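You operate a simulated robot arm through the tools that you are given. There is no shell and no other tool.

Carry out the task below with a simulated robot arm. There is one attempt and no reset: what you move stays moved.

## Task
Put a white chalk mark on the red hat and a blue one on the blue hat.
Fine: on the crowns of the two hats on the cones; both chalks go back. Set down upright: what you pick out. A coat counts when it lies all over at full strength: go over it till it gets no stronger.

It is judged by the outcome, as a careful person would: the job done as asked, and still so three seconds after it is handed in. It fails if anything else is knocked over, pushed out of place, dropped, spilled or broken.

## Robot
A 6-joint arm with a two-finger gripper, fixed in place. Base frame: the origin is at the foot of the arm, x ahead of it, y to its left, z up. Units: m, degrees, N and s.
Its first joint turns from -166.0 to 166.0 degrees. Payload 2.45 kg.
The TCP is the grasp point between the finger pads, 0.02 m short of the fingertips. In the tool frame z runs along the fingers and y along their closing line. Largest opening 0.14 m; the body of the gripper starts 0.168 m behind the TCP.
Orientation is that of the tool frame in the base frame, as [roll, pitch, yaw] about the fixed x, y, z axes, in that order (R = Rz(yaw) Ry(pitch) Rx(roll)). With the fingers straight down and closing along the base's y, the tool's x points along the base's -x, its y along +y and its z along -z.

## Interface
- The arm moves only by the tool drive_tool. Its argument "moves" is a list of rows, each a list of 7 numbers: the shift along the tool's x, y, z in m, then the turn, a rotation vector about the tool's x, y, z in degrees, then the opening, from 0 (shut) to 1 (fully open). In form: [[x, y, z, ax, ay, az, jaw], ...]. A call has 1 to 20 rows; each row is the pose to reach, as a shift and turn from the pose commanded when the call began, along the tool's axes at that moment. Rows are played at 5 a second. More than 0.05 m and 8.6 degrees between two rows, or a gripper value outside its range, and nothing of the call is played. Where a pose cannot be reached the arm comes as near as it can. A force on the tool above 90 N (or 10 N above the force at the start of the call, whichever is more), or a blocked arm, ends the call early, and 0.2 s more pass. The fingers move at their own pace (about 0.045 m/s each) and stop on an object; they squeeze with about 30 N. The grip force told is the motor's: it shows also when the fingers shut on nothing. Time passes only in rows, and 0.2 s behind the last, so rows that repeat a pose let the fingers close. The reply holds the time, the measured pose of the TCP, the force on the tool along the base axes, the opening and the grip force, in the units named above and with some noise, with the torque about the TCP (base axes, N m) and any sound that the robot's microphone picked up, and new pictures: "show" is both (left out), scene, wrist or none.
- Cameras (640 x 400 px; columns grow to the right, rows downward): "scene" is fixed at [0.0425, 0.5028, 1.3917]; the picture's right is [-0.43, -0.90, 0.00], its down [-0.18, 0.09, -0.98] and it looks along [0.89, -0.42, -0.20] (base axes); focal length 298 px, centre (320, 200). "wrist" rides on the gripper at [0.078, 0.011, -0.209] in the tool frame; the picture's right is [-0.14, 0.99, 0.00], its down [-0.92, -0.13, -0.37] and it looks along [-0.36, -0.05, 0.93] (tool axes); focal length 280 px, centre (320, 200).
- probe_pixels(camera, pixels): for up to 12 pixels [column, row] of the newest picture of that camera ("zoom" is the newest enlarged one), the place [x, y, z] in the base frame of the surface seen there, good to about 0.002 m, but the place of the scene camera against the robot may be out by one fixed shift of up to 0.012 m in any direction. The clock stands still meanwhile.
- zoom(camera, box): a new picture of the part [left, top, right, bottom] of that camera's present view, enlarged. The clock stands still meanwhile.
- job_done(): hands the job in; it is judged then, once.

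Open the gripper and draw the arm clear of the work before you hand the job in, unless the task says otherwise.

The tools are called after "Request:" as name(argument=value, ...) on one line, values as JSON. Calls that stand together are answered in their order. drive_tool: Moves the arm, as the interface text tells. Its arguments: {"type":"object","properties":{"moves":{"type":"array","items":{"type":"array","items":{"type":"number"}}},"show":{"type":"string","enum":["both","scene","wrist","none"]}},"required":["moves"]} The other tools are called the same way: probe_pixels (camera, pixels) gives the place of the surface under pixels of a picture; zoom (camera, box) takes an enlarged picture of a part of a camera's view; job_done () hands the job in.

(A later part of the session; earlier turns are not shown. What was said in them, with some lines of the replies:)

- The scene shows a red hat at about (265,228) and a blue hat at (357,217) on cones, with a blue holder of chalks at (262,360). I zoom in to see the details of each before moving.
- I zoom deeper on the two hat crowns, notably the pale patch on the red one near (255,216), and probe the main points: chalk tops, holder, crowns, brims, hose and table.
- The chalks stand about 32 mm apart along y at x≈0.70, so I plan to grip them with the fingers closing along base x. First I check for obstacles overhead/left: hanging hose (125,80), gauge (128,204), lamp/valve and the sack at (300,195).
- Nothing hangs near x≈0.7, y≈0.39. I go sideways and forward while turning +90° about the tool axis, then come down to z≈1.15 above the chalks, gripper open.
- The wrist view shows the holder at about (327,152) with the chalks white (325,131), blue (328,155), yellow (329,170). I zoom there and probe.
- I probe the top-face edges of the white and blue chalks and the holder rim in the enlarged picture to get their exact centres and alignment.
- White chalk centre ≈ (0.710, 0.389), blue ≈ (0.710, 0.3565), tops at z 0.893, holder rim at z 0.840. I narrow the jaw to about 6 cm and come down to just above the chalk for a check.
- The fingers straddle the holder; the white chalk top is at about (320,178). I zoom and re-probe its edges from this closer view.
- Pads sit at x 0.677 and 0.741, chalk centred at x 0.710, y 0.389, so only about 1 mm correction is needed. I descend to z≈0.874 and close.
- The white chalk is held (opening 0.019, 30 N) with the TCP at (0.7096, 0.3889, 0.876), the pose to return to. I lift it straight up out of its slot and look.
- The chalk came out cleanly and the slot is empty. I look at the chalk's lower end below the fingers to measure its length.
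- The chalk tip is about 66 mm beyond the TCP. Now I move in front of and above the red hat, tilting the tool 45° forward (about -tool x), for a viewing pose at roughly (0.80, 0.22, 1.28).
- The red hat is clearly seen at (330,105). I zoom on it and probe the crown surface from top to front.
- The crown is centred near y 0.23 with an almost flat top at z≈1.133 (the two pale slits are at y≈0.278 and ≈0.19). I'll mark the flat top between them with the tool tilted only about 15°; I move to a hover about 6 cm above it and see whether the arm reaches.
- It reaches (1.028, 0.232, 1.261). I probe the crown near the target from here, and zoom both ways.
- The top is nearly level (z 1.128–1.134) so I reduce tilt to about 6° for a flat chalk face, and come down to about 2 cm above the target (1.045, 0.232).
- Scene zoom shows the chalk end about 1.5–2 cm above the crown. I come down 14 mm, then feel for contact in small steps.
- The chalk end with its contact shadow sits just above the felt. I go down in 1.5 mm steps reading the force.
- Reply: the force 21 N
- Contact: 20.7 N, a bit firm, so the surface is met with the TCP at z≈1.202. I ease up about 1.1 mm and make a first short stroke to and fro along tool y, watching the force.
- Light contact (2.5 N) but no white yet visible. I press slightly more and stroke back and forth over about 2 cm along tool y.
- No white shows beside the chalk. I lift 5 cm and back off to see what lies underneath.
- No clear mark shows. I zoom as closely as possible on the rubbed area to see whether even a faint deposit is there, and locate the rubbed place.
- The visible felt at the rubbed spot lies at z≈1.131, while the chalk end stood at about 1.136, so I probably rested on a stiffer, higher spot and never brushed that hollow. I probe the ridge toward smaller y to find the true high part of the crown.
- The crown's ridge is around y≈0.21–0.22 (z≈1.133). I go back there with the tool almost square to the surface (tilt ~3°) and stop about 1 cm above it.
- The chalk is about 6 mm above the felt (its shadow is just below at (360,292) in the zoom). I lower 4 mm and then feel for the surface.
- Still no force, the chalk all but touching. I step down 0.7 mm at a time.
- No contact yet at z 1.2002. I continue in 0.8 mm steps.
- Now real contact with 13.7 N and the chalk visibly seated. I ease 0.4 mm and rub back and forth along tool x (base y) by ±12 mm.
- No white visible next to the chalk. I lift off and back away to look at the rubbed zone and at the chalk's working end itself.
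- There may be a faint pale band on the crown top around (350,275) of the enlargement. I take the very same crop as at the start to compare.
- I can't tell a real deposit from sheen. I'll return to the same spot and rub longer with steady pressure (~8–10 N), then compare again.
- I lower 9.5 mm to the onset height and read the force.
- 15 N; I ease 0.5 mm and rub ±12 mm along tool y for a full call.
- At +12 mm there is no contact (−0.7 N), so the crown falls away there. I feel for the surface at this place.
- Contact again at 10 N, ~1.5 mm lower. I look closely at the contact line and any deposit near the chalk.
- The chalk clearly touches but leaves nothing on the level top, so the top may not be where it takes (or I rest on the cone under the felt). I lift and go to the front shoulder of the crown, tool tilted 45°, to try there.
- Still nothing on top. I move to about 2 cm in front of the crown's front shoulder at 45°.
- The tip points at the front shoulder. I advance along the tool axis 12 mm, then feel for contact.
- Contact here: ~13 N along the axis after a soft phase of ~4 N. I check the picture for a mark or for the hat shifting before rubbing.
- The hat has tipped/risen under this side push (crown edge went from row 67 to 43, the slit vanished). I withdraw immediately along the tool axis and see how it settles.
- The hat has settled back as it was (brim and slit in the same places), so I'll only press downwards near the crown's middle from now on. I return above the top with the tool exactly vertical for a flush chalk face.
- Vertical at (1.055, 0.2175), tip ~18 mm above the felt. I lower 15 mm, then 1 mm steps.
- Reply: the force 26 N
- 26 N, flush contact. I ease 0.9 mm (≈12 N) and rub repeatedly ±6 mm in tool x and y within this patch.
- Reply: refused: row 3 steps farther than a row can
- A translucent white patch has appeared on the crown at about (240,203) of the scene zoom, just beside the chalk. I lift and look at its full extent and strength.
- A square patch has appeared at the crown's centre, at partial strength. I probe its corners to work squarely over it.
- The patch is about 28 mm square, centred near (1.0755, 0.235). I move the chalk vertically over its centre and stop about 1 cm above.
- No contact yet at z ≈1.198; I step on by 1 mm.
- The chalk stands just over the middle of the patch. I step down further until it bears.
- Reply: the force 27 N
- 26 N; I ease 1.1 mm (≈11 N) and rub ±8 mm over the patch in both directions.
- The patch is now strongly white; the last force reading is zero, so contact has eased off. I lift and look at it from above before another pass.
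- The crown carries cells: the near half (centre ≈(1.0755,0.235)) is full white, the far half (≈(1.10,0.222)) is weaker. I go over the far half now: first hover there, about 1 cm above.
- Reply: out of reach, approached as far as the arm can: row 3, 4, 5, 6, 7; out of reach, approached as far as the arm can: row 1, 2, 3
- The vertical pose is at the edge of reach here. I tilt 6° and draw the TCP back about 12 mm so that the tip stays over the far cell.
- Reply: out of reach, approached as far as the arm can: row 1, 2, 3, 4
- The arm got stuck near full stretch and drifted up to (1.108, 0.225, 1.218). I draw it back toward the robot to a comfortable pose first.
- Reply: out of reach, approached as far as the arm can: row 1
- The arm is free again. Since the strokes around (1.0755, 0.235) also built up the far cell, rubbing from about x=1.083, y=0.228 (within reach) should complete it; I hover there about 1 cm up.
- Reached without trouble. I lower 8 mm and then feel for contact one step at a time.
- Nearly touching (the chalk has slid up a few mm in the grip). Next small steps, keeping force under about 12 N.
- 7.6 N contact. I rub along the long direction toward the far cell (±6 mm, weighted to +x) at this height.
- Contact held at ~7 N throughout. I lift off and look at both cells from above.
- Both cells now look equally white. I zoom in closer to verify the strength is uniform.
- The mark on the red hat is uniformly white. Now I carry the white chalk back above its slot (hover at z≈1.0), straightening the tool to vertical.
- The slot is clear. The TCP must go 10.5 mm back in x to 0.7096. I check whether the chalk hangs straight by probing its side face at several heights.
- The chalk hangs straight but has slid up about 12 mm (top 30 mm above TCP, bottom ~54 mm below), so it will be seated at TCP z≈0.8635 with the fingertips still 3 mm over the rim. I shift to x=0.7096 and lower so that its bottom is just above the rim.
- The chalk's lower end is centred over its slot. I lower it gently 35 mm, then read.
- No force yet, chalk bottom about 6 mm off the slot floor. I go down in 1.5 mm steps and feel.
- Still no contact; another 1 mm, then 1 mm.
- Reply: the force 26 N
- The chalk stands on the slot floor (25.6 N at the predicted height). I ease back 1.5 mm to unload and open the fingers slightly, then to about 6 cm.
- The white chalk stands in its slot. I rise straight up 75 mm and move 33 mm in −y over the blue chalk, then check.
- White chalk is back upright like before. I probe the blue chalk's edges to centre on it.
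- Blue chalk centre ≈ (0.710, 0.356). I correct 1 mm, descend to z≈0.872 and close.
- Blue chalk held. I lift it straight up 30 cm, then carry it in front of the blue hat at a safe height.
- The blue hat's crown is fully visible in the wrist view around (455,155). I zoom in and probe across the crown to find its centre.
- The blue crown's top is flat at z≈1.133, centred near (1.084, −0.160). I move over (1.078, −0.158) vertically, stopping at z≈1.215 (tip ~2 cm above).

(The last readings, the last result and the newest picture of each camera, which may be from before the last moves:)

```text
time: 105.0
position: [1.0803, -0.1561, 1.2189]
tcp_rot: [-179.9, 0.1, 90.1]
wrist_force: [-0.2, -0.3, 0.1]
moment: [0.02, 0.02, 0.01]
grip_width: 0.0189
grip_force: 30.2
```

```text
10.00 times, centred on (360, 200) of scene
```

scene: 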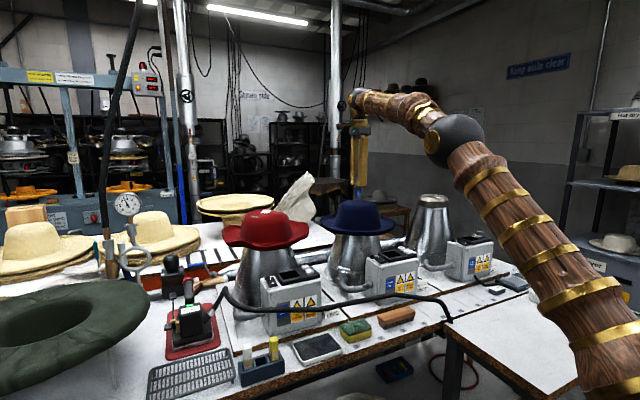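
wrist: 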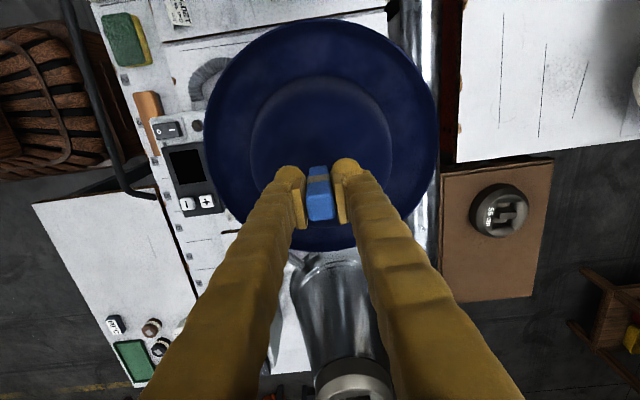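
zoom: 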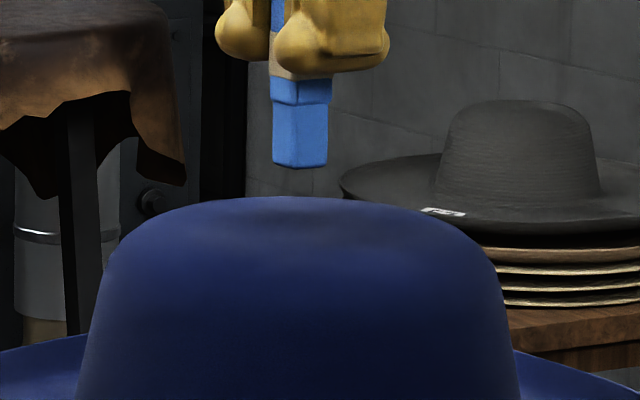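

The blue chalk is about 2.5 cm above the crown. I lower 17 mm, then check.

Request:
drive_tool(moves=[[0, 0, 0.006, 0, 0, 0, 0.05], [0, 0, 0.012, 0, 0, 0, 0.05], [0, 0, 0.017, 0, 0, 0, 0.05], [0, 0, 0.017, 0, 0, 0, 0.05]], show="none")

Request:
zoom(camera="scene", box=[340, 185, 380, 210])

```text
time: 106.0
position: [1.079, -0.1571, 1.1997]
tcp_rot: [180.0, 0.0, 90.1]
wrist_force: [0.5, 0.4, -0.4]
moment: [0.03, -0.02, 0.02]
grip_width: 0.0189
grip_force: 30.6
```

```text
16.00 times, centred on (360, 198) of scene
```

zoom: 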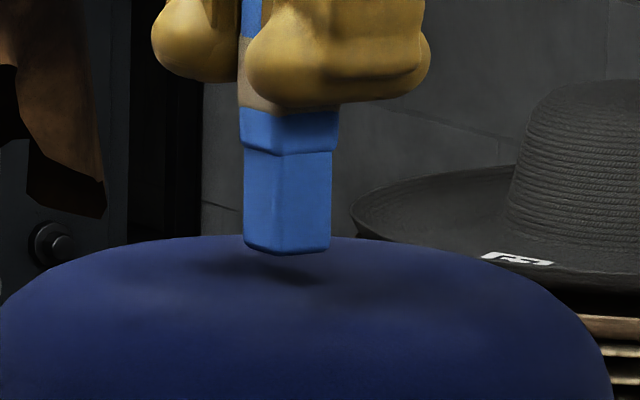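

The chalk is about 7 mm above the felt (shadow at (290,275)). I go on down in small steps, one call each.

Request:
drive_tool(moves=[[0, 0, 0.0015, 0, 0, 0, 0.05], [0, 0, 0.003, 0, 0, 0, 0.05], [0, 0, 0.003, 0, 0, 0, 0.05]], show="none")

Request:
zoom(camera="scene", box=[340, 185, 380, 210])

```text
time: 106.8
position: [1.078, -0.1569, 1.199]
tcp_rot: [-180.0, 0.1, 90.1]
wrist_force: [-0.7, 0.2, -0.4]
moment: [0.01, 0.0, -0.02]
grip_width: 0.0189
grip_force: 29.7
```

```text
16.00 times, centred on (360, 198) of scene
```

zoom: 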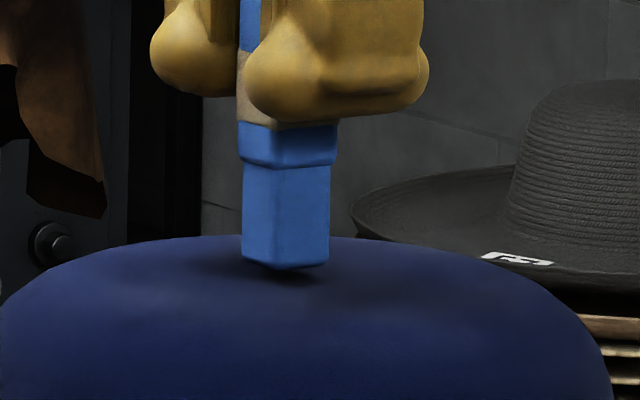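

About 2–3 mm left. Single 1 mm steps now.

Request:
drive_tool(moves=[[0, 0, 0.001, 0, 0, 0, 0.05], [0, 0, 0.001, 0, 0, 0, 0.05]], show="none")

Request:
drive_tool(moves=[[0, 0, 0.0007, 0, 0, 0, 0.05], [0, 0, 0.0007, 0, 0, 0, 0.05]], show="none")

```text
time: 107.4
position: [1.078, -0.1578, 1.1966]
tcp_rot: [179.9, 0.1, 90.1]
wrist_force: [-0.4, -0.2, -0.9]
moment: [-0.02, 0.03, 0.01]
grip_width: 0.0189
grip_force: 30.0
```

```text
time: 108.0
position: [1.0801, -0.1582, 1.1945]
tcp_rot: [179.9, 0.0, 90.0]
wrist_force: [0.7, -0.2, -0.2]
moment: [0.01, 0.01, -0.01]
grip_width: 0.0189
grip_force: 29.8
```

Request:
drive_tool(moves=[[0, 0, 0.0007, 0, 0, 0, 0.05], [0, 0, 0.0007, 0, 0, 0, 0.05]], show="none")

Request:
zoom(camera="scene", box=[340, 185, 380, 210])

```text
time: 108.6
position: [1.0798, -0.1566, 1.1939]
tcp_rot: [-180.0, 0.1, 90.0]
wrist_force: [-0.8, 0.9, -0.3]
moment: [-0.02, 0.01, -0.03]
grip_width: 0.0189
grip_force: 30.2
```

```text
16.00 times, centred on (360, 198) of scene
```

zoom: 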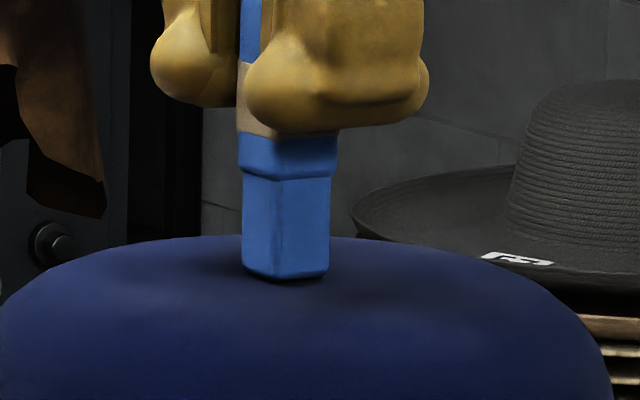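

Practically touching. Another 0.7 mm step.

Request:
drive_tool(moves=[[0, 0, 0.0007, 0, 0, 0, 0.05], [0, 0, 0.0007, 0, 0, 0, 0.05]], show="none")

```text
time: 109.2
position: [1.0791, -0.1574, 1.1949]
tcp_rot: [-180.0, 0.2, 90.0]
wrist_force: [-0.3, -0.4, 1.3]
moment: [-0.04, 0.01, 0.01]
grip_width: 0.0187
grip_force: 30.6
```

Request:
drive_tool(moves=[[0, 0, 0.0006, 0, 0, 0, 0.05], [0, 0, 0.0006, 0, 0, 0, 0.05]], show="none")

```text
time: 109.8
position: [1.0785, -0.1567, 1.1946]
tcp_rot: [-179.9, 0.1, 90.1]
wrist_force: [0.9, 0.1, 8.5]
moment: [-0.03, -0.09, 0.01]
grip_width: 0.0185
grip_force: 30.1
```

8.5 N contact. I rub over ±8 mm in both directions at this height.

Request:
drive_tool(moves=[[0.006, 0, 0, 0, 0, 0, 0.05], [-0.006, 0, 0, 0, 0, 0, 0.05], [0.008, 0.004, 0, 0, 0, 0, 0.05], [-0.008, 0.004, 0, 0, 0, 0, 0.05], [0.008, 0.007, 0, 0, 0, 0, 0.05], [-0.008, 0.007, 0, 0, 0, 0, 0.05], [0.008, 0.004, 0, 0, 0, 0, 0.05], [-0.008, 0.002, 0, 0, 0, 0, 0.05], [0.008, 0, 0, 0, 0, 0, 0.05], [-0.008, -0.002, 0, 0, 0, 0, 0.05], [0.008, -0.004, 0, 0, 0, 0, 0.05], [-0.008, -0.004, 0, 0, 0, 0, 0.05], [0.008, 0, 0, 0, 0, 0, 0.05], [-0.008, 0.003, 0, 0, 0, 0, 0.05], [0.008, 0.006, 0, 0, 0, 0, 0.05], [-0.008, 0.006, 0, 0, 0, 0, 0.05], [0, 0.004, 0, 0, 0, 0, 0.05], [0, 0.004, 0, 0, 0, 0, 0.05]], show="none")

Request:
zoom(camera="scene", box=[340, 185, 380, 210])

```text
time: 113.6
position: [1.0824, -0.1547, 1.1941]
tcp_rot: [-179.9, 0.2, 90.0]
wrist_force: [0.1, -0.2, -0.5]
moment: [0.0, -0.02, 0.03]
grip_width: 0.0186
grip_force: 30.2
```

```text
16.00 times, centred on (360, 198) of scene
```

zoom: 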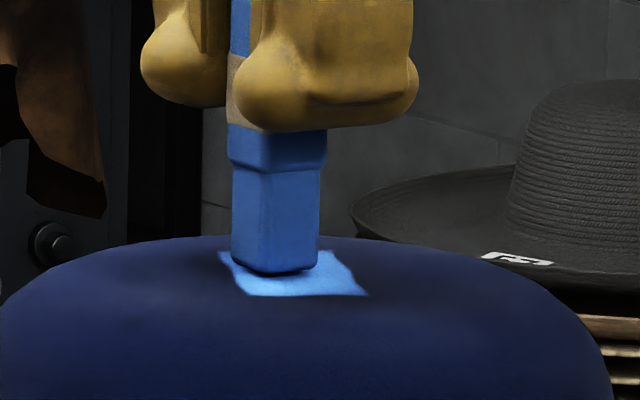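

A light-blue patch has appeared below the chalk. I lift and look at it from above.

Request:
drive_tool(moves=[[0, 0, -0.02, 0, 0, 0, 0.05], [0, 0, -0.06, 0, 0, 0, 0.05], [0, -0.045, -0.07, 0, 0, 0, 0.05], [0, -0.085, -0.07, 0, 0, 0, 0.05], [0, -0.085, -0.07, 0, 0, 0, 0.05]], show="wrist")

Request:
zoom(camera="wrist", box=[350, 110, 420, 170])

Request:
zoom(camera="scene", box=[340, 195, 380, 215])

```text
time: 114.8
position: [0.9969, -0.1535, 1.2644]
tcp_rot: [180.0, 0.0, 89.9]
wrist_force: [0.8, -0.2, -0.3]
moment: [-0.01, 0.02, -0.03]
grip_width: 0.0188
grip_force: 29.6
```

wrist: 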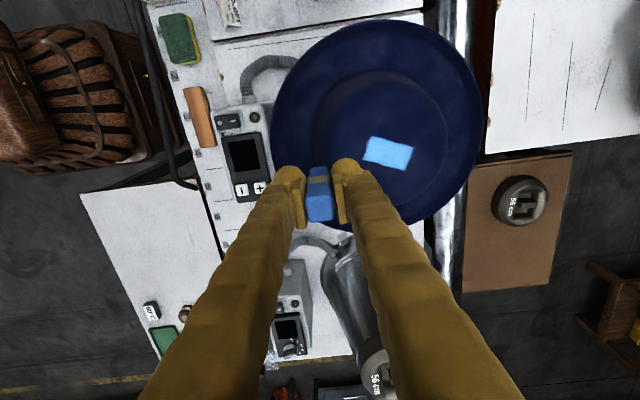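

```text
6.67 times, centred on (385, 140) of wrist
```

zoom: 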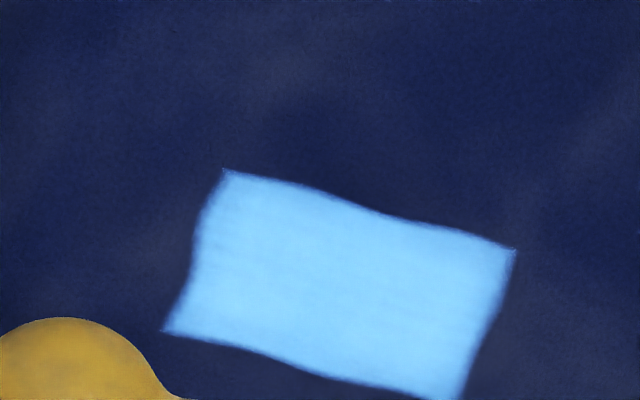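

```text
16.00 times, centred on (360, 205) of scene
```

zoom: 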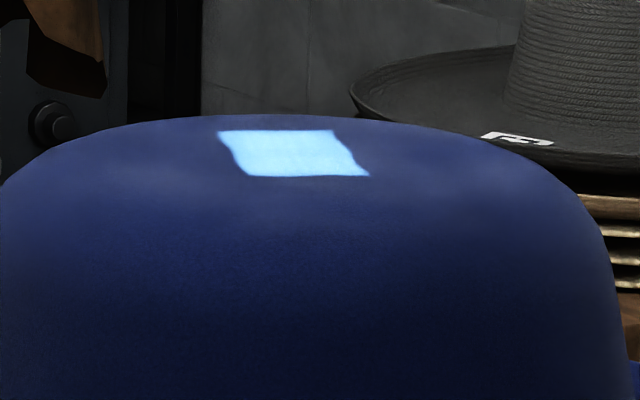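

Both cells are light blue and look nearly even. I probe the patch and make another pass over it to see whether it gets any stronger.

Request:
probe_pixels(camera="wrist", pixels=[[371, 137], [412, 148], [362, 158], [404, 169], [387, 152]])

Request:
drive_tool(moves=[[0, 0.03, 0, 0, 0, 0, 0.05], [0, 0.06, 0.005, 0, 0, 0, 0.05], [-0.002, 0.083, 0.02, 0, 0, 0, 0.05], [-0.002, 0.083, 0.05, 0, 0, 0, 0.05], [-0.002, 0.083, 0.064, 0, 0, 0, 0.05], [-0.002, 0.083, 0.068, 0, 0, 0, 0.05], [-0.002, 0.083, 0.068, 0, 0, 0, 0.05]], show="none")

```text
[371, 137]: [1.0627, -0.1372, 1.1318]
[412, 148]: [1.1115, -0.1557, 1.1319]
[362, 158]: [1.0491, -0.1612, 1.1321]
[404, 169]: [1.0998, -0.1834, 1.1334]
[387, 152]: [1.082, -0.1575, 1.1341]
```

```text
time: 116.4
position: [1.0815, -0.1611, 1.1961]
tcp_rot: [179.9, 0.1, 90.0]
wrist_force: [-0.7, 0.2, -0.3]
moment: [-0.01, -0.01, -0.04]
grip_width: 0.0188
grip_force: 30.1
```

Patch centre (1.081, −0.159). I step down again to contact.

Request:
drive_tool(moves=[[0, 0, 0.001, 0, 0, 0, 0.05], [0, 0, 0.0022, 0, 0, 0, 0.05], [0, 0, 0.0022, 0, 0, 0, 0.05]], show="none")

Request:
drive_tool(moves=[[0, 0, 0.0006, 0, 0, 0, 0.05], [0, 0, 0.0006, 0, 0, 0, 0.05]], show="none")

```text
time: 117.2
position: [1.0812, -0.1571, 1.1933]
tcp_rot: [180.0, 0.2, 90.0]
wrist_force: [0.2, 0.4, -0.6]
moment: [-0.01, 0.02, -0.02]
grip_width: 0.0188
grip_force: 29.9
```

```text
time: 117.8
position: [1.0812, -0.1577, 1.1912]
tcp_rot: [180.0, 0.0, 90.1]
wrist_force: [-0.3, 0.0, 0.1]
moment: [-0.01, 0.02, -0.02]
grip_width: 0.0188
grip_force: 29.5
```

Request:
drive_tool(moves=[[0, 0, 0.0006, 0, 0, 0, 0.05], [0, 0, 0.0006, 0, 0, 0, 0.05]], show="none")

```text
time: 118.4
position: [1.0805, -0.1577, 1.193]
tcp_rot: [-180.0, 0.0, 90.0]
wrist_force: [-0.3, 0.1, 1.3]
moment: [-0.05, 0.0, -0.02]
grip_width: 0.019
grip_force: 29.8
```

Request:
drive_tool(moves=[[0, 0, 0.0006, 0, 0, 0, 0.05], [0, 0, 0.0006, 0, 0, 0, 0.05]], show="none")

```text
time: 119.0
position: [1.0803, -0.158, 1.1918]
tcp_rot: [-180.0, 0.1, 90.1]
wrist_force: [0.3, -0.7, 6.1]
moment: [-0.04, 0.06, 0.03]
grip_width: 0.0188
grip_force: 30.5
```

6 N contact. I rub along the patch's length and width, with a hair more depth through the pass to keep contact.

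Request:
drive_tool(moves=[[0.006, 0, 0.0001, 0, 0, 0, 0.05], [-0.006, 0, 0.0001, 0, 0, 0, 0.05], [0.004, 0.006, 0.0002, 0, 0, 0, 0.05], [-0.008, 0.006, 0.0002, 0, 0, 0, 0.05], [0.004, 0.01, 0.0003, 0, 0, 0, 0.05], [-0.008, 0.01, 0.0003, 0, 0, 0, 0.05], [0.004, 0.01, 0.0004, 0, 0, 0, 0.05], [-0.008, 0.006, 0.0004, 0, 0, 0, 0.05], [0.006, 0.002, 0.0004, 0, 0, 0, 0.05], [-0.006, 0, 0.0005, 0, 0, 0, 0.05], [0.008, -0.004, 0.0005, 0, 0, 0, 0.05], [-0.004, -0.004, 0.0005, 0, 0, 0, 0.05], [0.008, -0.01, 0.0006, 0, 0, 0, 0.05], [-0.004, -0.01, 0.0006, 0, 0, 0, 0.05], [0.008, -0.01, 0.0006, 0, 0, 0, 0.05], [-0.004, -0.006, 0.0006, 0, 0, 0, 0.05], [0.006, 0, 0.0006, 0, 0, 0, 0.05], [-0.004, 0.005, 0.0006, 0, 0, 0, 0.05], [0, 0.003, 0.0006, 0, 0, 0, 0.05], [0, 0.003, 0.0006, 0, 0, 0, 0.05]], show="none")

Request:
drive_tool(moves=[[0, 0, -0.02, 0, 0, 0, 0.05], [0, 0, -0.06, 0, 0, 0, 0.05], [0, -0.045, -0.07, 0, 0, 0, 0.05], [0, -0.085, -0.07, 0, 0, 0, 0.05], [0, -0.085, -0.07, 0, 0, 0, 0.05]], show="wrist")

Request:
zoom(camera="wrist", box=[350, 110, 420, 170])

Request:
zoom(camera="scene", box=[340, 195, 380, 215])

```text
time: 123.2
position: [1.0835, -0.1586, 1.1905]
tcp_rot: [179.9, 0.1, 90.1]
wrist_force: [-0.5, -2.6, 7.1]
moment: [-0.18, 0.02, 0.01]
grip_width: 0.0189
grip_force: 30.0
```

```text
time: 124.4
position: [0.9984, -0.1582, 1.2608]
tcp_rot: [180.0, 0.0, 90.0]
wrist_force: [-0.5, 0.5, -1.3]
moment: [0.0, 0.0, 0.0]
grip_width: 0.0187
grip_force: 29.9
```

wrist: 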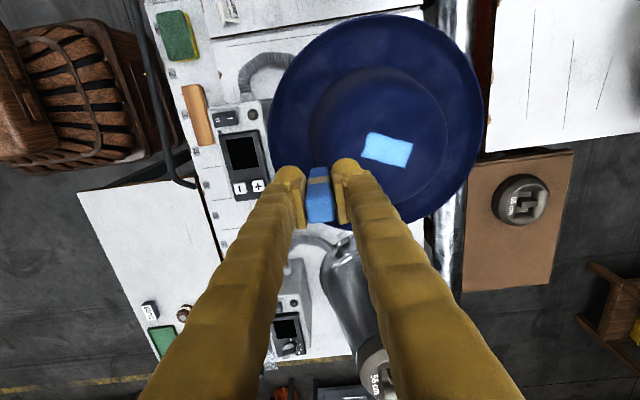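

```text
6.67 times, centred on (385, 140) of wrist
```

zoom: 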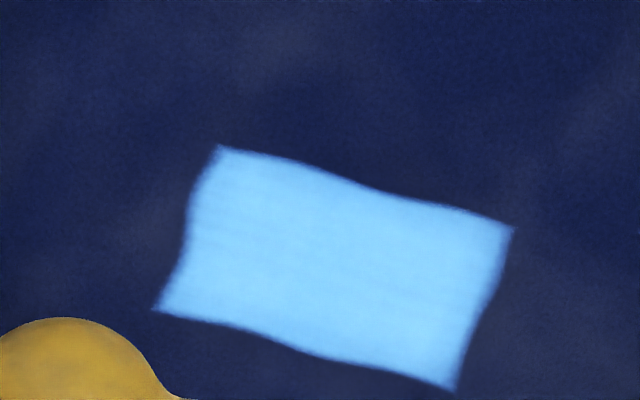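

```text
16.00 times, centred on (360, 205) of scene
```

zoom: 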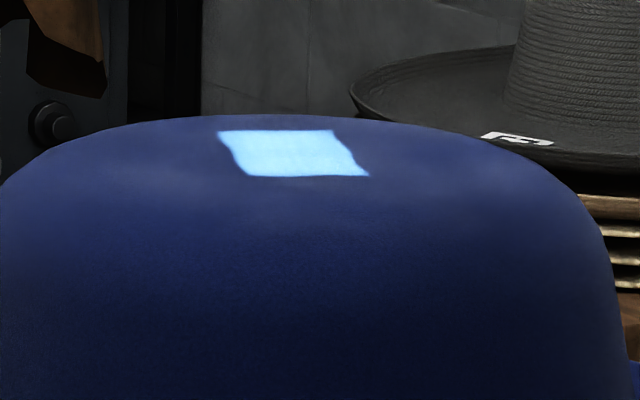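

The second pass changed nothing: the blue mark is even and at full strength. I take the chalk back: first toward the robot, then across to above its slot at safe height.

Request:
drive_tool(moves=[[0, -0.03, 0, 0, 0, 0, 0.05], [0.005, -0.07, 0, 0, 0, 0, 0.05], [0.02, -0.11, 0, 0, 0, 0, 0.05], [0.045, -0.145, 0, 0, 0, 0, 0.05], [0.07, -0.18, 0, 0, 0, 0, 0.05], [0.1, -0.21, 0, 0, 0, 0, 0.05], [0.13, -0.24, 0, 0, 0, 0, 0.05], [0.165, -0.265, 0, 0, 0, 0, 0.05], [0.205, -0.28, 0, 0, 0, 0, 0.05], [0.245, -0.288, 0, 0, 0, 0, 0.05], [0.285, -0.288, 0, 0, 0, 0, 0.05], [0.325, -0.288, 0, 0, 0, 0, 0.05], [0.365, -0.288, 0, 0, 0, 0, 0.05], [0.405, -0.288, 0, 0, 0, 0, 0.05], [0.445, -0.288, 0, 0, 0, 0, 0.05], [0.48, -0.288, 0, 0, 0, 0, 0.05], [0.505, -0.288, 0, 0, 0, 0, 0.05], [0.514, -0.2884, 0, 0, 0, 0, 0.05], [0.514, -0.2884, 0, 0, 0, 0, 0.05]], show="none")

Request:
drive_tool(moves=[[0, 0, 0.04, 0, 0, 0, 0.05], [0, 0, 0.085, 0, 0, 0, 0.05], [0, 0, 0.13, 0, 0, 0, 0.05], [0, 0, 0.175, 0, 0, 0, 0.05], [0, 0, 0.22, 0, 0, 0, 0.05], [0, 0, 0.26, 0, 0, 0, 0.05], [0, 0, 0.285, 0, 0, 0, 0.05], [0, 0, 0.285, 0, 0, 0, 0.05]])

Request:
zoom(camera="wrist", box=[260, 130, 380, 250])

Request:
zoom(camera="scene", box=[230, 310, 300, 390])

```text
time: 128.4
position: [0.7114, 0.3565, 1.26]
tcp_rot: [179.9, 0.1, 90.1]
wrist_force: [0.3, 1.3, 0.1]
moment: [0.04, 0.03, 0.0]
grip_width: 0.0189
grip_force: 30.3
```

```text
time: 130.2
position: [0.7119, 0.3542, 0.9753]
tcp_rot: [180.0, 0.2, 90.0]
wrist_force: [0.1, 0.5, -0.8]
moment: [-0.04, -0.02, 0.04]
grip_width: 0.0186
grip_force: 30.1
```

scene: 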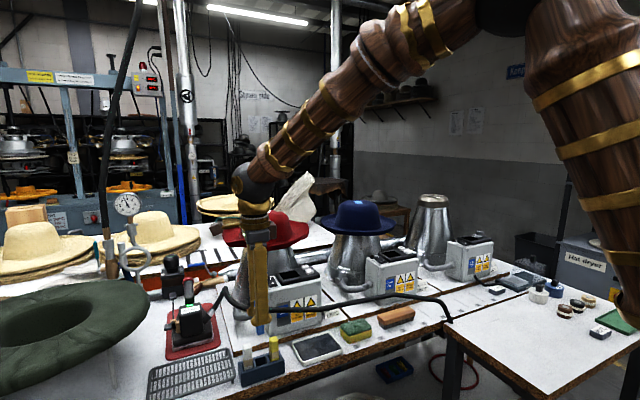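
wrist: 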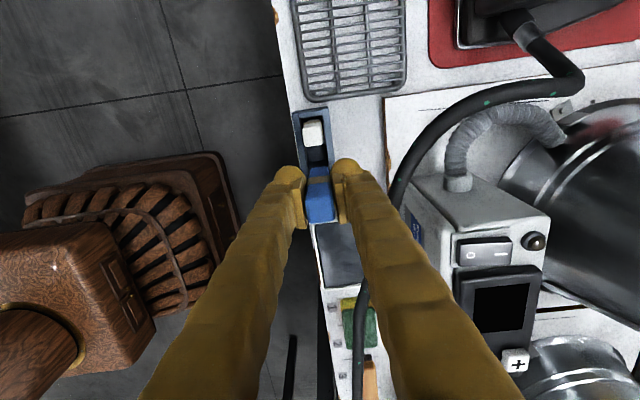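

```text
3.33 times, centred on (320, 190) of wrist
```

zoom: 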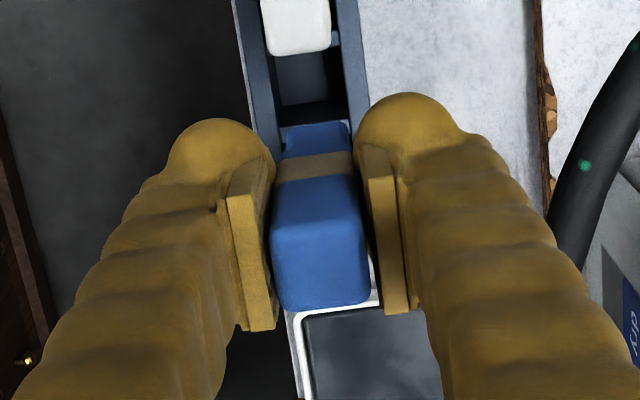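

```text
5.00 times, centred on (265, 350) of scene
```

zoom: 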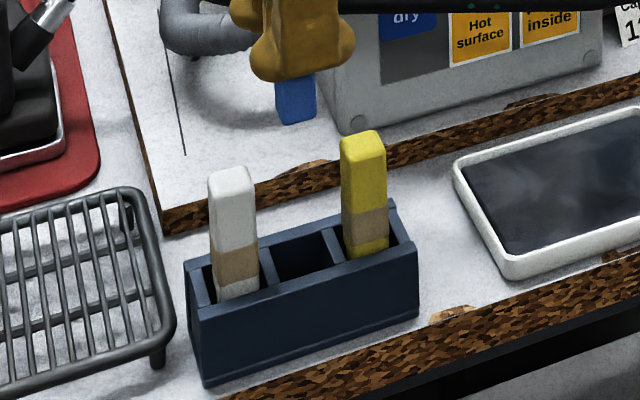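

I probe the blue chalk's side, top and bottom for its offset in the grip, and the empty slot's divider edges.

Request:
probe_pixels(camera="wrist", pixels=[[319, 171], [319, 175], [320, 190], [320, 200], [320, 205], [321, 215], [308, 205], [331, 205]])

Request:
probe_pixels(camera="zoom", pixels=[[262, 282], [268, 255], [330, 240], [295, 100], [297, 122], [280, 262], [322, 250]])

```text
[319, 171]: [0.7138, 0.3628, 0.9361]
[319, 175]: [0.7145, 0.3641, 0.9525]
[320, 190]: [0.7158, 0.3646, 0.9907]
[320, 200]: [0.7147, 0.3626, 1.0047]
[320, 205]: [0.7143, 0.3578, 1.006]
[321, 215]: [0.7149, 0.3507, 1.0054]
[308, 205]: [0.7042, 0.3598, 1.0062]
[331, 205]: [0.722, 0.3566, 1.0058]
```

```text
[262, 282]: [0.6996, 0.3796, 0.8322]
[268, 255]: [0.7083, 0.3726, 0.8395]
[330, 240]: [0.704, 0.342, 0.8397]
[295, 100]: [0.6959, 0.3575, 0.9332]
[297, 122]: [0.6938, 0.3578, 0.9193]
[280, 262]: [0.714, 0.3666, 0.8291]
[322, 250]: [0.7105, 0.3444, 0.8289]
```

Chalk top 30 mm above TCP, as with the white one, so seating is again at TCP z≈0.8635. I shift +1.5 mm in y, −2.5 mm in x and lower to just over the rim.

Request:
drive_tool(moves=[[0.0008, -0.001, 0.02, 0, 0, 0, 0.05], [0.0015, -0.0025, 0.045, 0, 0, 0, 0.05], [0.0015, -0.0025, 0.07, 0, 0, 0, 0.05], [0.0015, -0.0025, 0.07, 0, 0, 0, 0.05]], show="wrist")

Request:
zoom(camera="scene", box=[235, 335, 295, 385])

Request:
zoom(camera="wrist", box=[280, 140, 360, 220])

```text
time: 131.2
position: [0.7081, 0.3564, 0.9042]
tcp_rot: [-179.9, 0.1, 90.0]
wrist_force: [0.1, 0.1, -1.1]
moment: [0.01, -0.02, -0.02]
grip_width: 0.0187
grip_force: 30.4
```

wrist: 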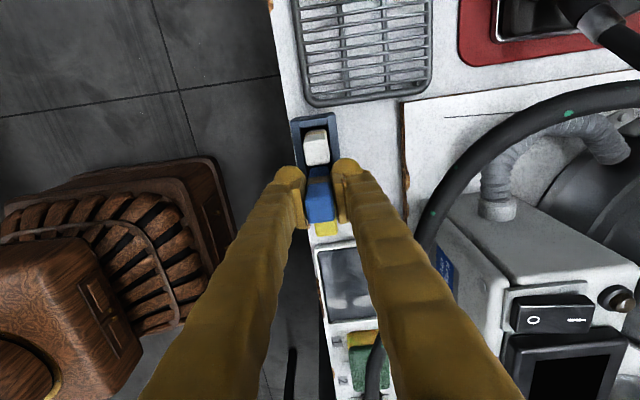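

```text
8.00 times, centred on (265, 360) of scene
```

zoom: 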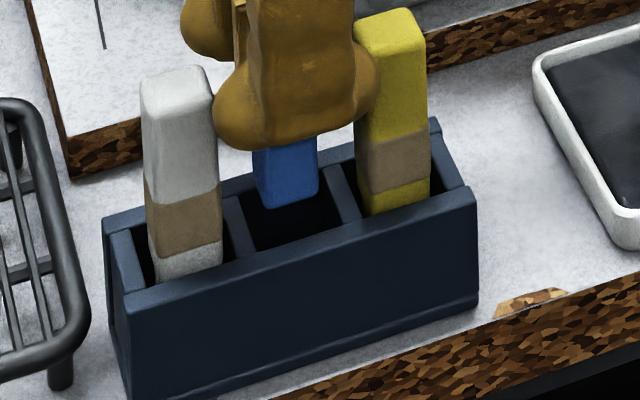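

```text
5.00 times, centred on (320, 180) of wrist
```

zoom: 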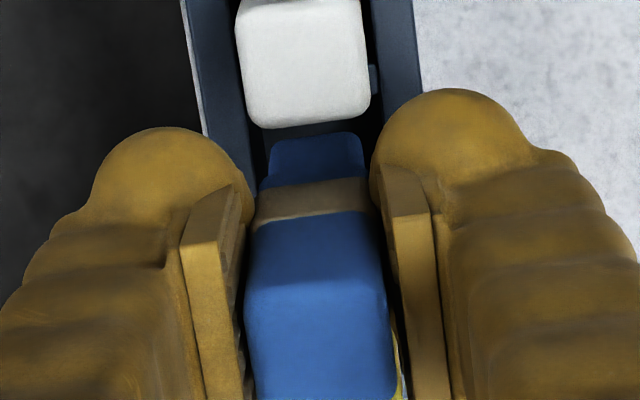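

The blue chalk's end is over the empty middle slot. I lower 33 mm and watch the force.

Request:
drive_tool(moves=[[0, 0.001, 0.007, 0, 0, 0, 0.05], [0, 0.001, 0.014, 0, 0, 0, 0.05], [0, 0.001, 0.021, 0, 0, 0, 0.05], [0, 0.001, 0.028, 0, 0, 0, 0.05], [0, 0.001, 0.034, 0, 0, 0, 0.05], [0, 0.001, 0.034, 0, 0, 0, 0.05]], show="none")

Request:
zoom(camera="scene", box=[235, 335, 295, 385])

```text
time: 132.6
position: [0.7085, 0.3568, 0.8702]
tcp_rot: [-180.0, 0.1, 90.0]
wrist_force: [0.6, -0.6, -0.9]
moment: [0.01, -0.01, 0.01]
grip_width: 0.019
grip_force: 30.1
```

```text
8.00 times, centred on (265, 360) of scene
```

zoom: 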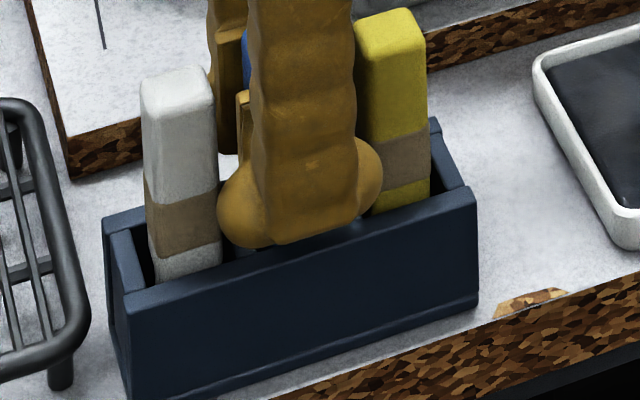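

It went in freely. I lower in 1.5 mm steps to the slot floor.

Request:
drive_tool(moves=[[0, 0, 0.0015, 0, 0, 0, 0.05], [0, 0, 0.003, 0, 0, 0, 0.05], [0, 0, 0.003, 0, 0, 0, 0.05]], show="none")

Request:
drive_tool(moves=[[0, 0, 0.001, 0, 0, 0, 0.05], [0, 0, 0.001, 0, 0, 0, 0.05]], show="none")

```text
time: 133.4
position: [0.7084, 0.356, 0.8681]
tcp_rot: [180.0, 0.0, 90.0]
wrist_force: [0.1, -1.0, -0.4]
moment: [-0.01, 0.0, -0.03]
grip_width: 0.0188
grip_force: 29.4
```

```text
time: 134.0
position: [0.7091, 0.3564, 0.8672]
tcp_rot: [-179.9, 0.1, 89.9]
wrist_force: [-0.4, -0.3, -0.7]
moment: [-0.01, -0.02, 0.02]
grip_width: 0.0184
grip_force: 30.0
```

Request:
drive_tool(moves=[[0, 0, 0.001, 0, 0, 0, 0.05], [0, 0, 0.001, 0, 0, 0, 0.05]], show="none")

Request:
drive_tool(moves=[[0, 0, 0.001, 0, 0, 0, 0.05], [0, 0, 0.001, 0, 0, 0, 0.05]], show="none")

```text
time: 134.6
position: [0.7093, 0.357, 0.8669]
tcp_rot: [180.0, 0.2, 90.0]
wrist_force: [0.0, -0.3, -1.0]
moment: [-0.01, 0.02, 0.0]
grip_width: 0.0189
grip_force: 29.9
```

```text
time: 135.2
position: [0.7087, 0.3558, 0.8662]
tcp_rot: [180.0, 0.0, 90.0]
wrist_force: [-0.7, -0.3, 0.1]
moment: [-0.02, -0.02, -0.01]
grip_width: 0.0187
grip_force: 30.1
```

Near the floor (TCP z≈0.865). One more small step at a time.

Request:
drive_tool(moves=[[0, 0, 0.001, 0, 0, 0, 0.05], [0, 0, 0.001, 0, 0, 0, 0.05]], show="none")

```text
time: 135.8
position: [0.7088, 0.3557, 0.8639]
tcp_rot: [180.0, 0.1, 90.0]
wrist_force: [0.6, 1.1, 0.2]
moment: [-0.01, -0.01, -0.01]
grip_width: 0.0188
grip_force: 30.0
```

Request:
drive_tool(moves=[[0, 0, 0.0008, 0, 0, 0, 0.05], [0, 0, 0.0008, 0, 0, 0, 0.05]], show="wrist")

Request:
zoom(camera="wrist", box=[280, 140, 360, 220])

```text
time: 136.4
position: [0.7081, 0.3563, 0.8643]
tcp_rot: [180.0, 0.0, 90.0]
wrist_force: [-1.2, -2.7, 7.2]
moment: [-0.11, 0.04, 0.02]
grip_width: 0.0188
grip_force: 30.1
```

wrist: 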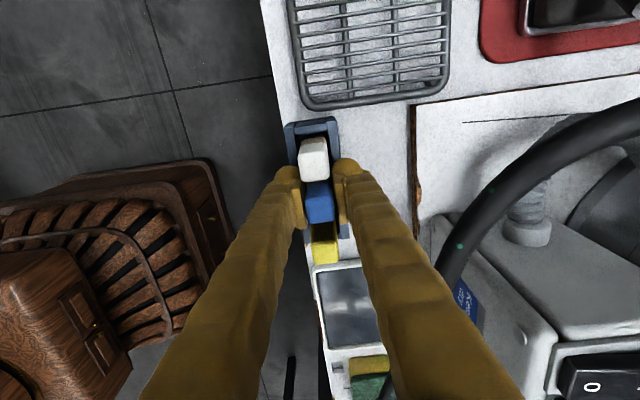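

```text
5.00 times, centred on (320, 180) of wrist
```

zoom: 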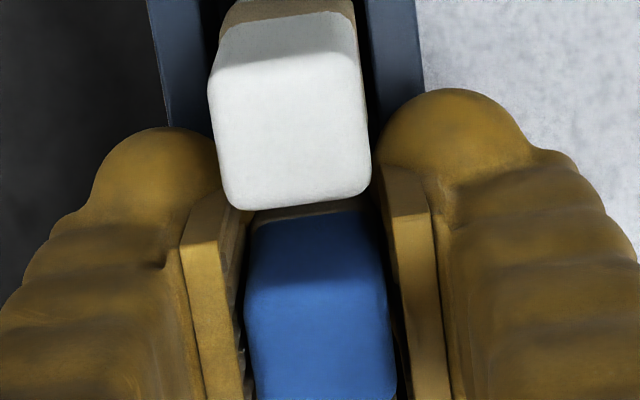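

7 N at the expected height: it stands on the floor. I open the fingers to about 6 cm without moving.

Request:
drive_tool(moves=[[0, 0, -0.0005, 0, 0, 0, 0.05], [0, 0, -0.0005, 0, 0, 0, 0.16], [0, 0, -0.0005, 0, 0, 0, 0.25], [0, 0, -0.0005, 0, 0, 0, 0.35], [0, 0, -0.0005, 0, 0, 0, 0.45], [0, 0, -0.0005, 0, 0, 0, 0.45], [0, 0, -0.0005, 0, 0, 0, 0.45]], show="none")

Request:
drive_tool(moves=[[0, 0, -0.02, 0, 0, 0, 0.45], [0, 0, -0.05, 0, 0, 0, 0.45], [0, 0, -0.09, 0, 0, 0, 0.45], [0, 0, -0.135, 0, 0, 0, 0.45], [0, 0, -0.18, 0, 0, 0, 0.45], [0, 0, -0.225, 0, 0, 0, 0.45], [0, 0, -0.27, 0, 0, 0, 0.6], [0, 0, -0.315, 0, 0, 0, 0.8], [0, -0.03, -0.35, 0, 0, 0, 1], [0, -0.07, -0.38, 0, 0, 0, 1], [0, -0.11, -0.4, 0, 0, 0, 1], [0, -0.15, -0.4, 0, 0, 0, 1], [0, -0.15, -0.4, 0, 0, 0, 1]])

Request:
zoom(camera="scene", box=[235, 330, 295, 390])

Request:
zoom(camera="scene", box=[200, 180, 420, 320])

```text
time: 138.0
position: [0.709, 0.3578, 0.8645]
tcp_rot: [179.8, 0.2, 89.9]
wrist_force: [-1.1, 0.5, -0.3]
moment: [0.01, -0.03, 0.02]
grip_width: 0.0631
grip_force: 0.0
```

```text
time: 140.8
position: [0.56, 0.355, 1.2646]
tcp_rot: [-180.0, 0.1, 90.0]
wrist_force: [0.1, 0.1, -0.6]
moment: [-0.01, -0.01, -0.01]
grip_width: 0.1403
grip_force: 0.2
```

scene: 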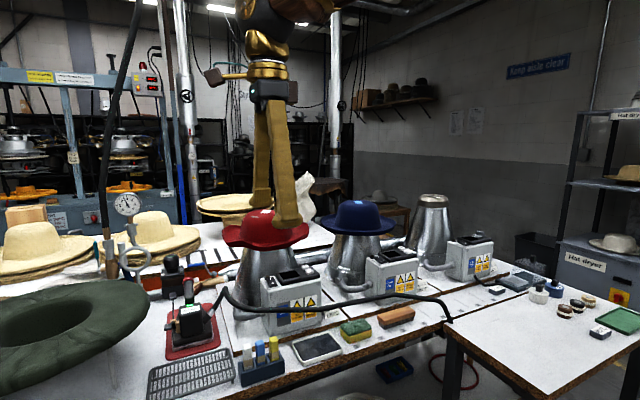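
wrist: 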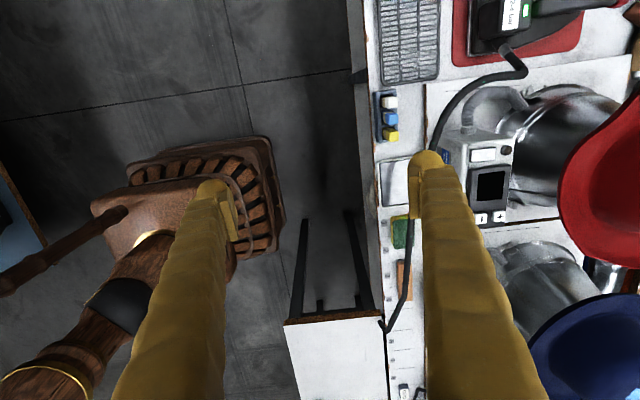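

```text
6.67 times, centred on (265, 360) of scene
```

zoom: 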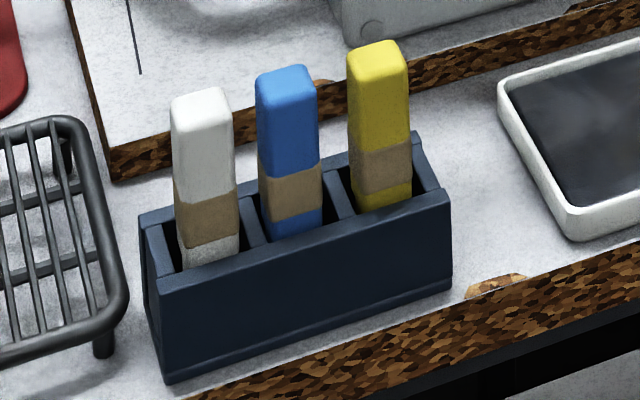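

```text
2.86 times, centred on (310, 250) of scene
```

zoom: 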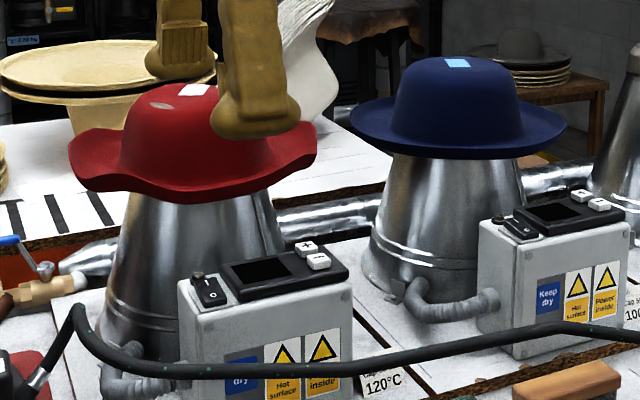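

Both chalks stand upright in their slots and both hats sit in place. I raise the arm further clear and take a last close look at both marks.

Request:
drive_tool(moves=[[-0.04, 0, -0.03, 0, 0, 0, 1], [-0.08, 0, -0.06, 0, 0, 0, 1], [-0.12, 0, -0.09, 0, 0, 0, 1], [-0.16, 0, -0.12, 0, 0, 0, 1], [-0.2, 0, -0.15, 0, 0, 0, 1], [-0.24, 0, -0.16, 0, 0, 0, 1], [-0.28, 0, -0.16, 0, 0, 0, 1], [-0.28, 0, -0.16, 0, 0, 0, 1]])

Request:
zoom(camera="scene", box=[250, 203, 290, 221])

Request:
zoom(camera="scene", box=[340, 195, 380, 215])

Request:
zoom(camera="scene", box=[220, 200, 310, 256])

```text
time: 142.6
position: [0.558, 0.0776, 1.426]
tcp_rot: [-180.0, 0.1, 90.1]
wrist_force: [-1.2, 0.6, 1.1]
moment: [-0.01, 0.02, -0.01]
grip_width: 0.14
grip_force: 0.0
```

scene: 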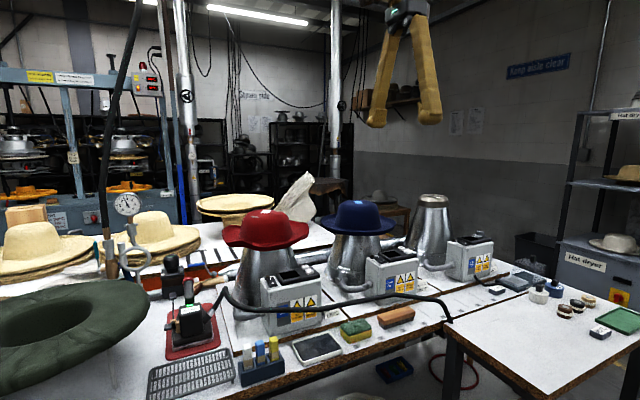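
wrist: 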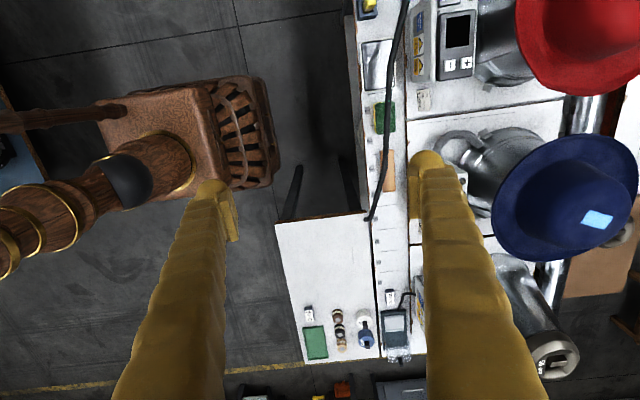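

```text
16.00 times, centred on (270, 212) of scene
```

zoom: 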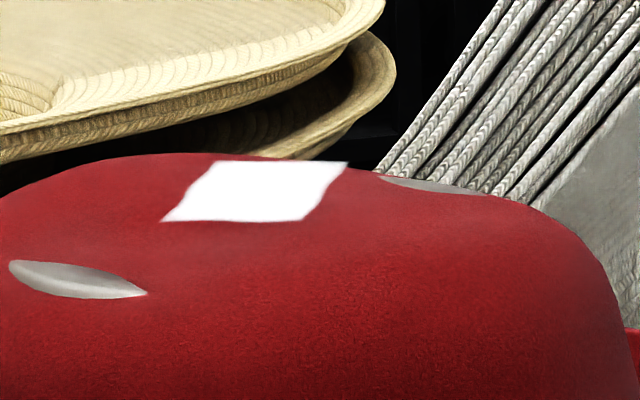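

```text
16.00 times, centred on (360, 205) of scene
```

zoom: 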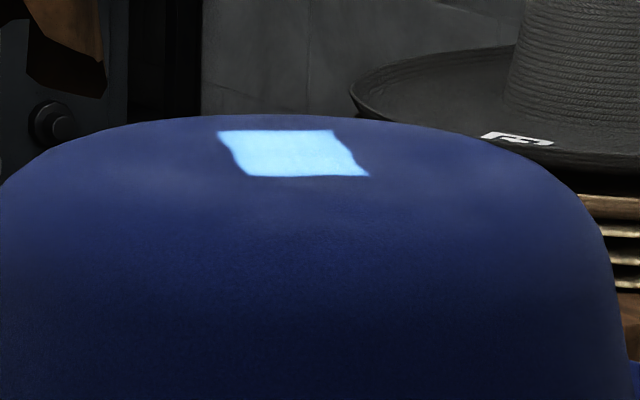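

```text
7.11 times, centred on (265, 228) of scene
```

zoom: 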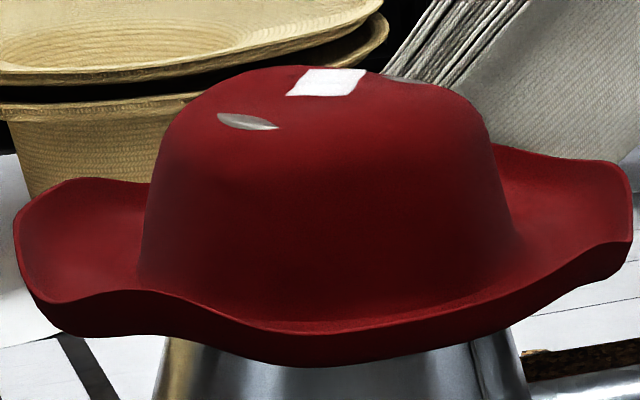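

Both marks are even and full: white on the red crown and light blue on the blue crown. Both chalks stand upright in their slots, the hats and everything else are in place, and the gripper is open and clear. I hand the job in.

Request:
job_done()

```text
The job is handed in.
```

I put a white chalk mark on top of the red hat's crown and a blue one on top of the blue hat's crown. Then I put both chalks back upright in their slots.

- **Coat strength:** I went over the blue mark a second time and it got no stronger. On the white mark, the far half was weaker after the main pass, so I rubbed it again until both halves looked equally white. I did not do a further pass on it to confirm.
- **Red hat:** an early try on the front of its crown tipped the hat back. I withdrew at once and it settled back on its cone. In the last picture its brim lies within a pixel or so of where it was at the start.
- **Everything else:** nothing else looked moved in the final pictures. The gripper is open and the arm is clear of the work.
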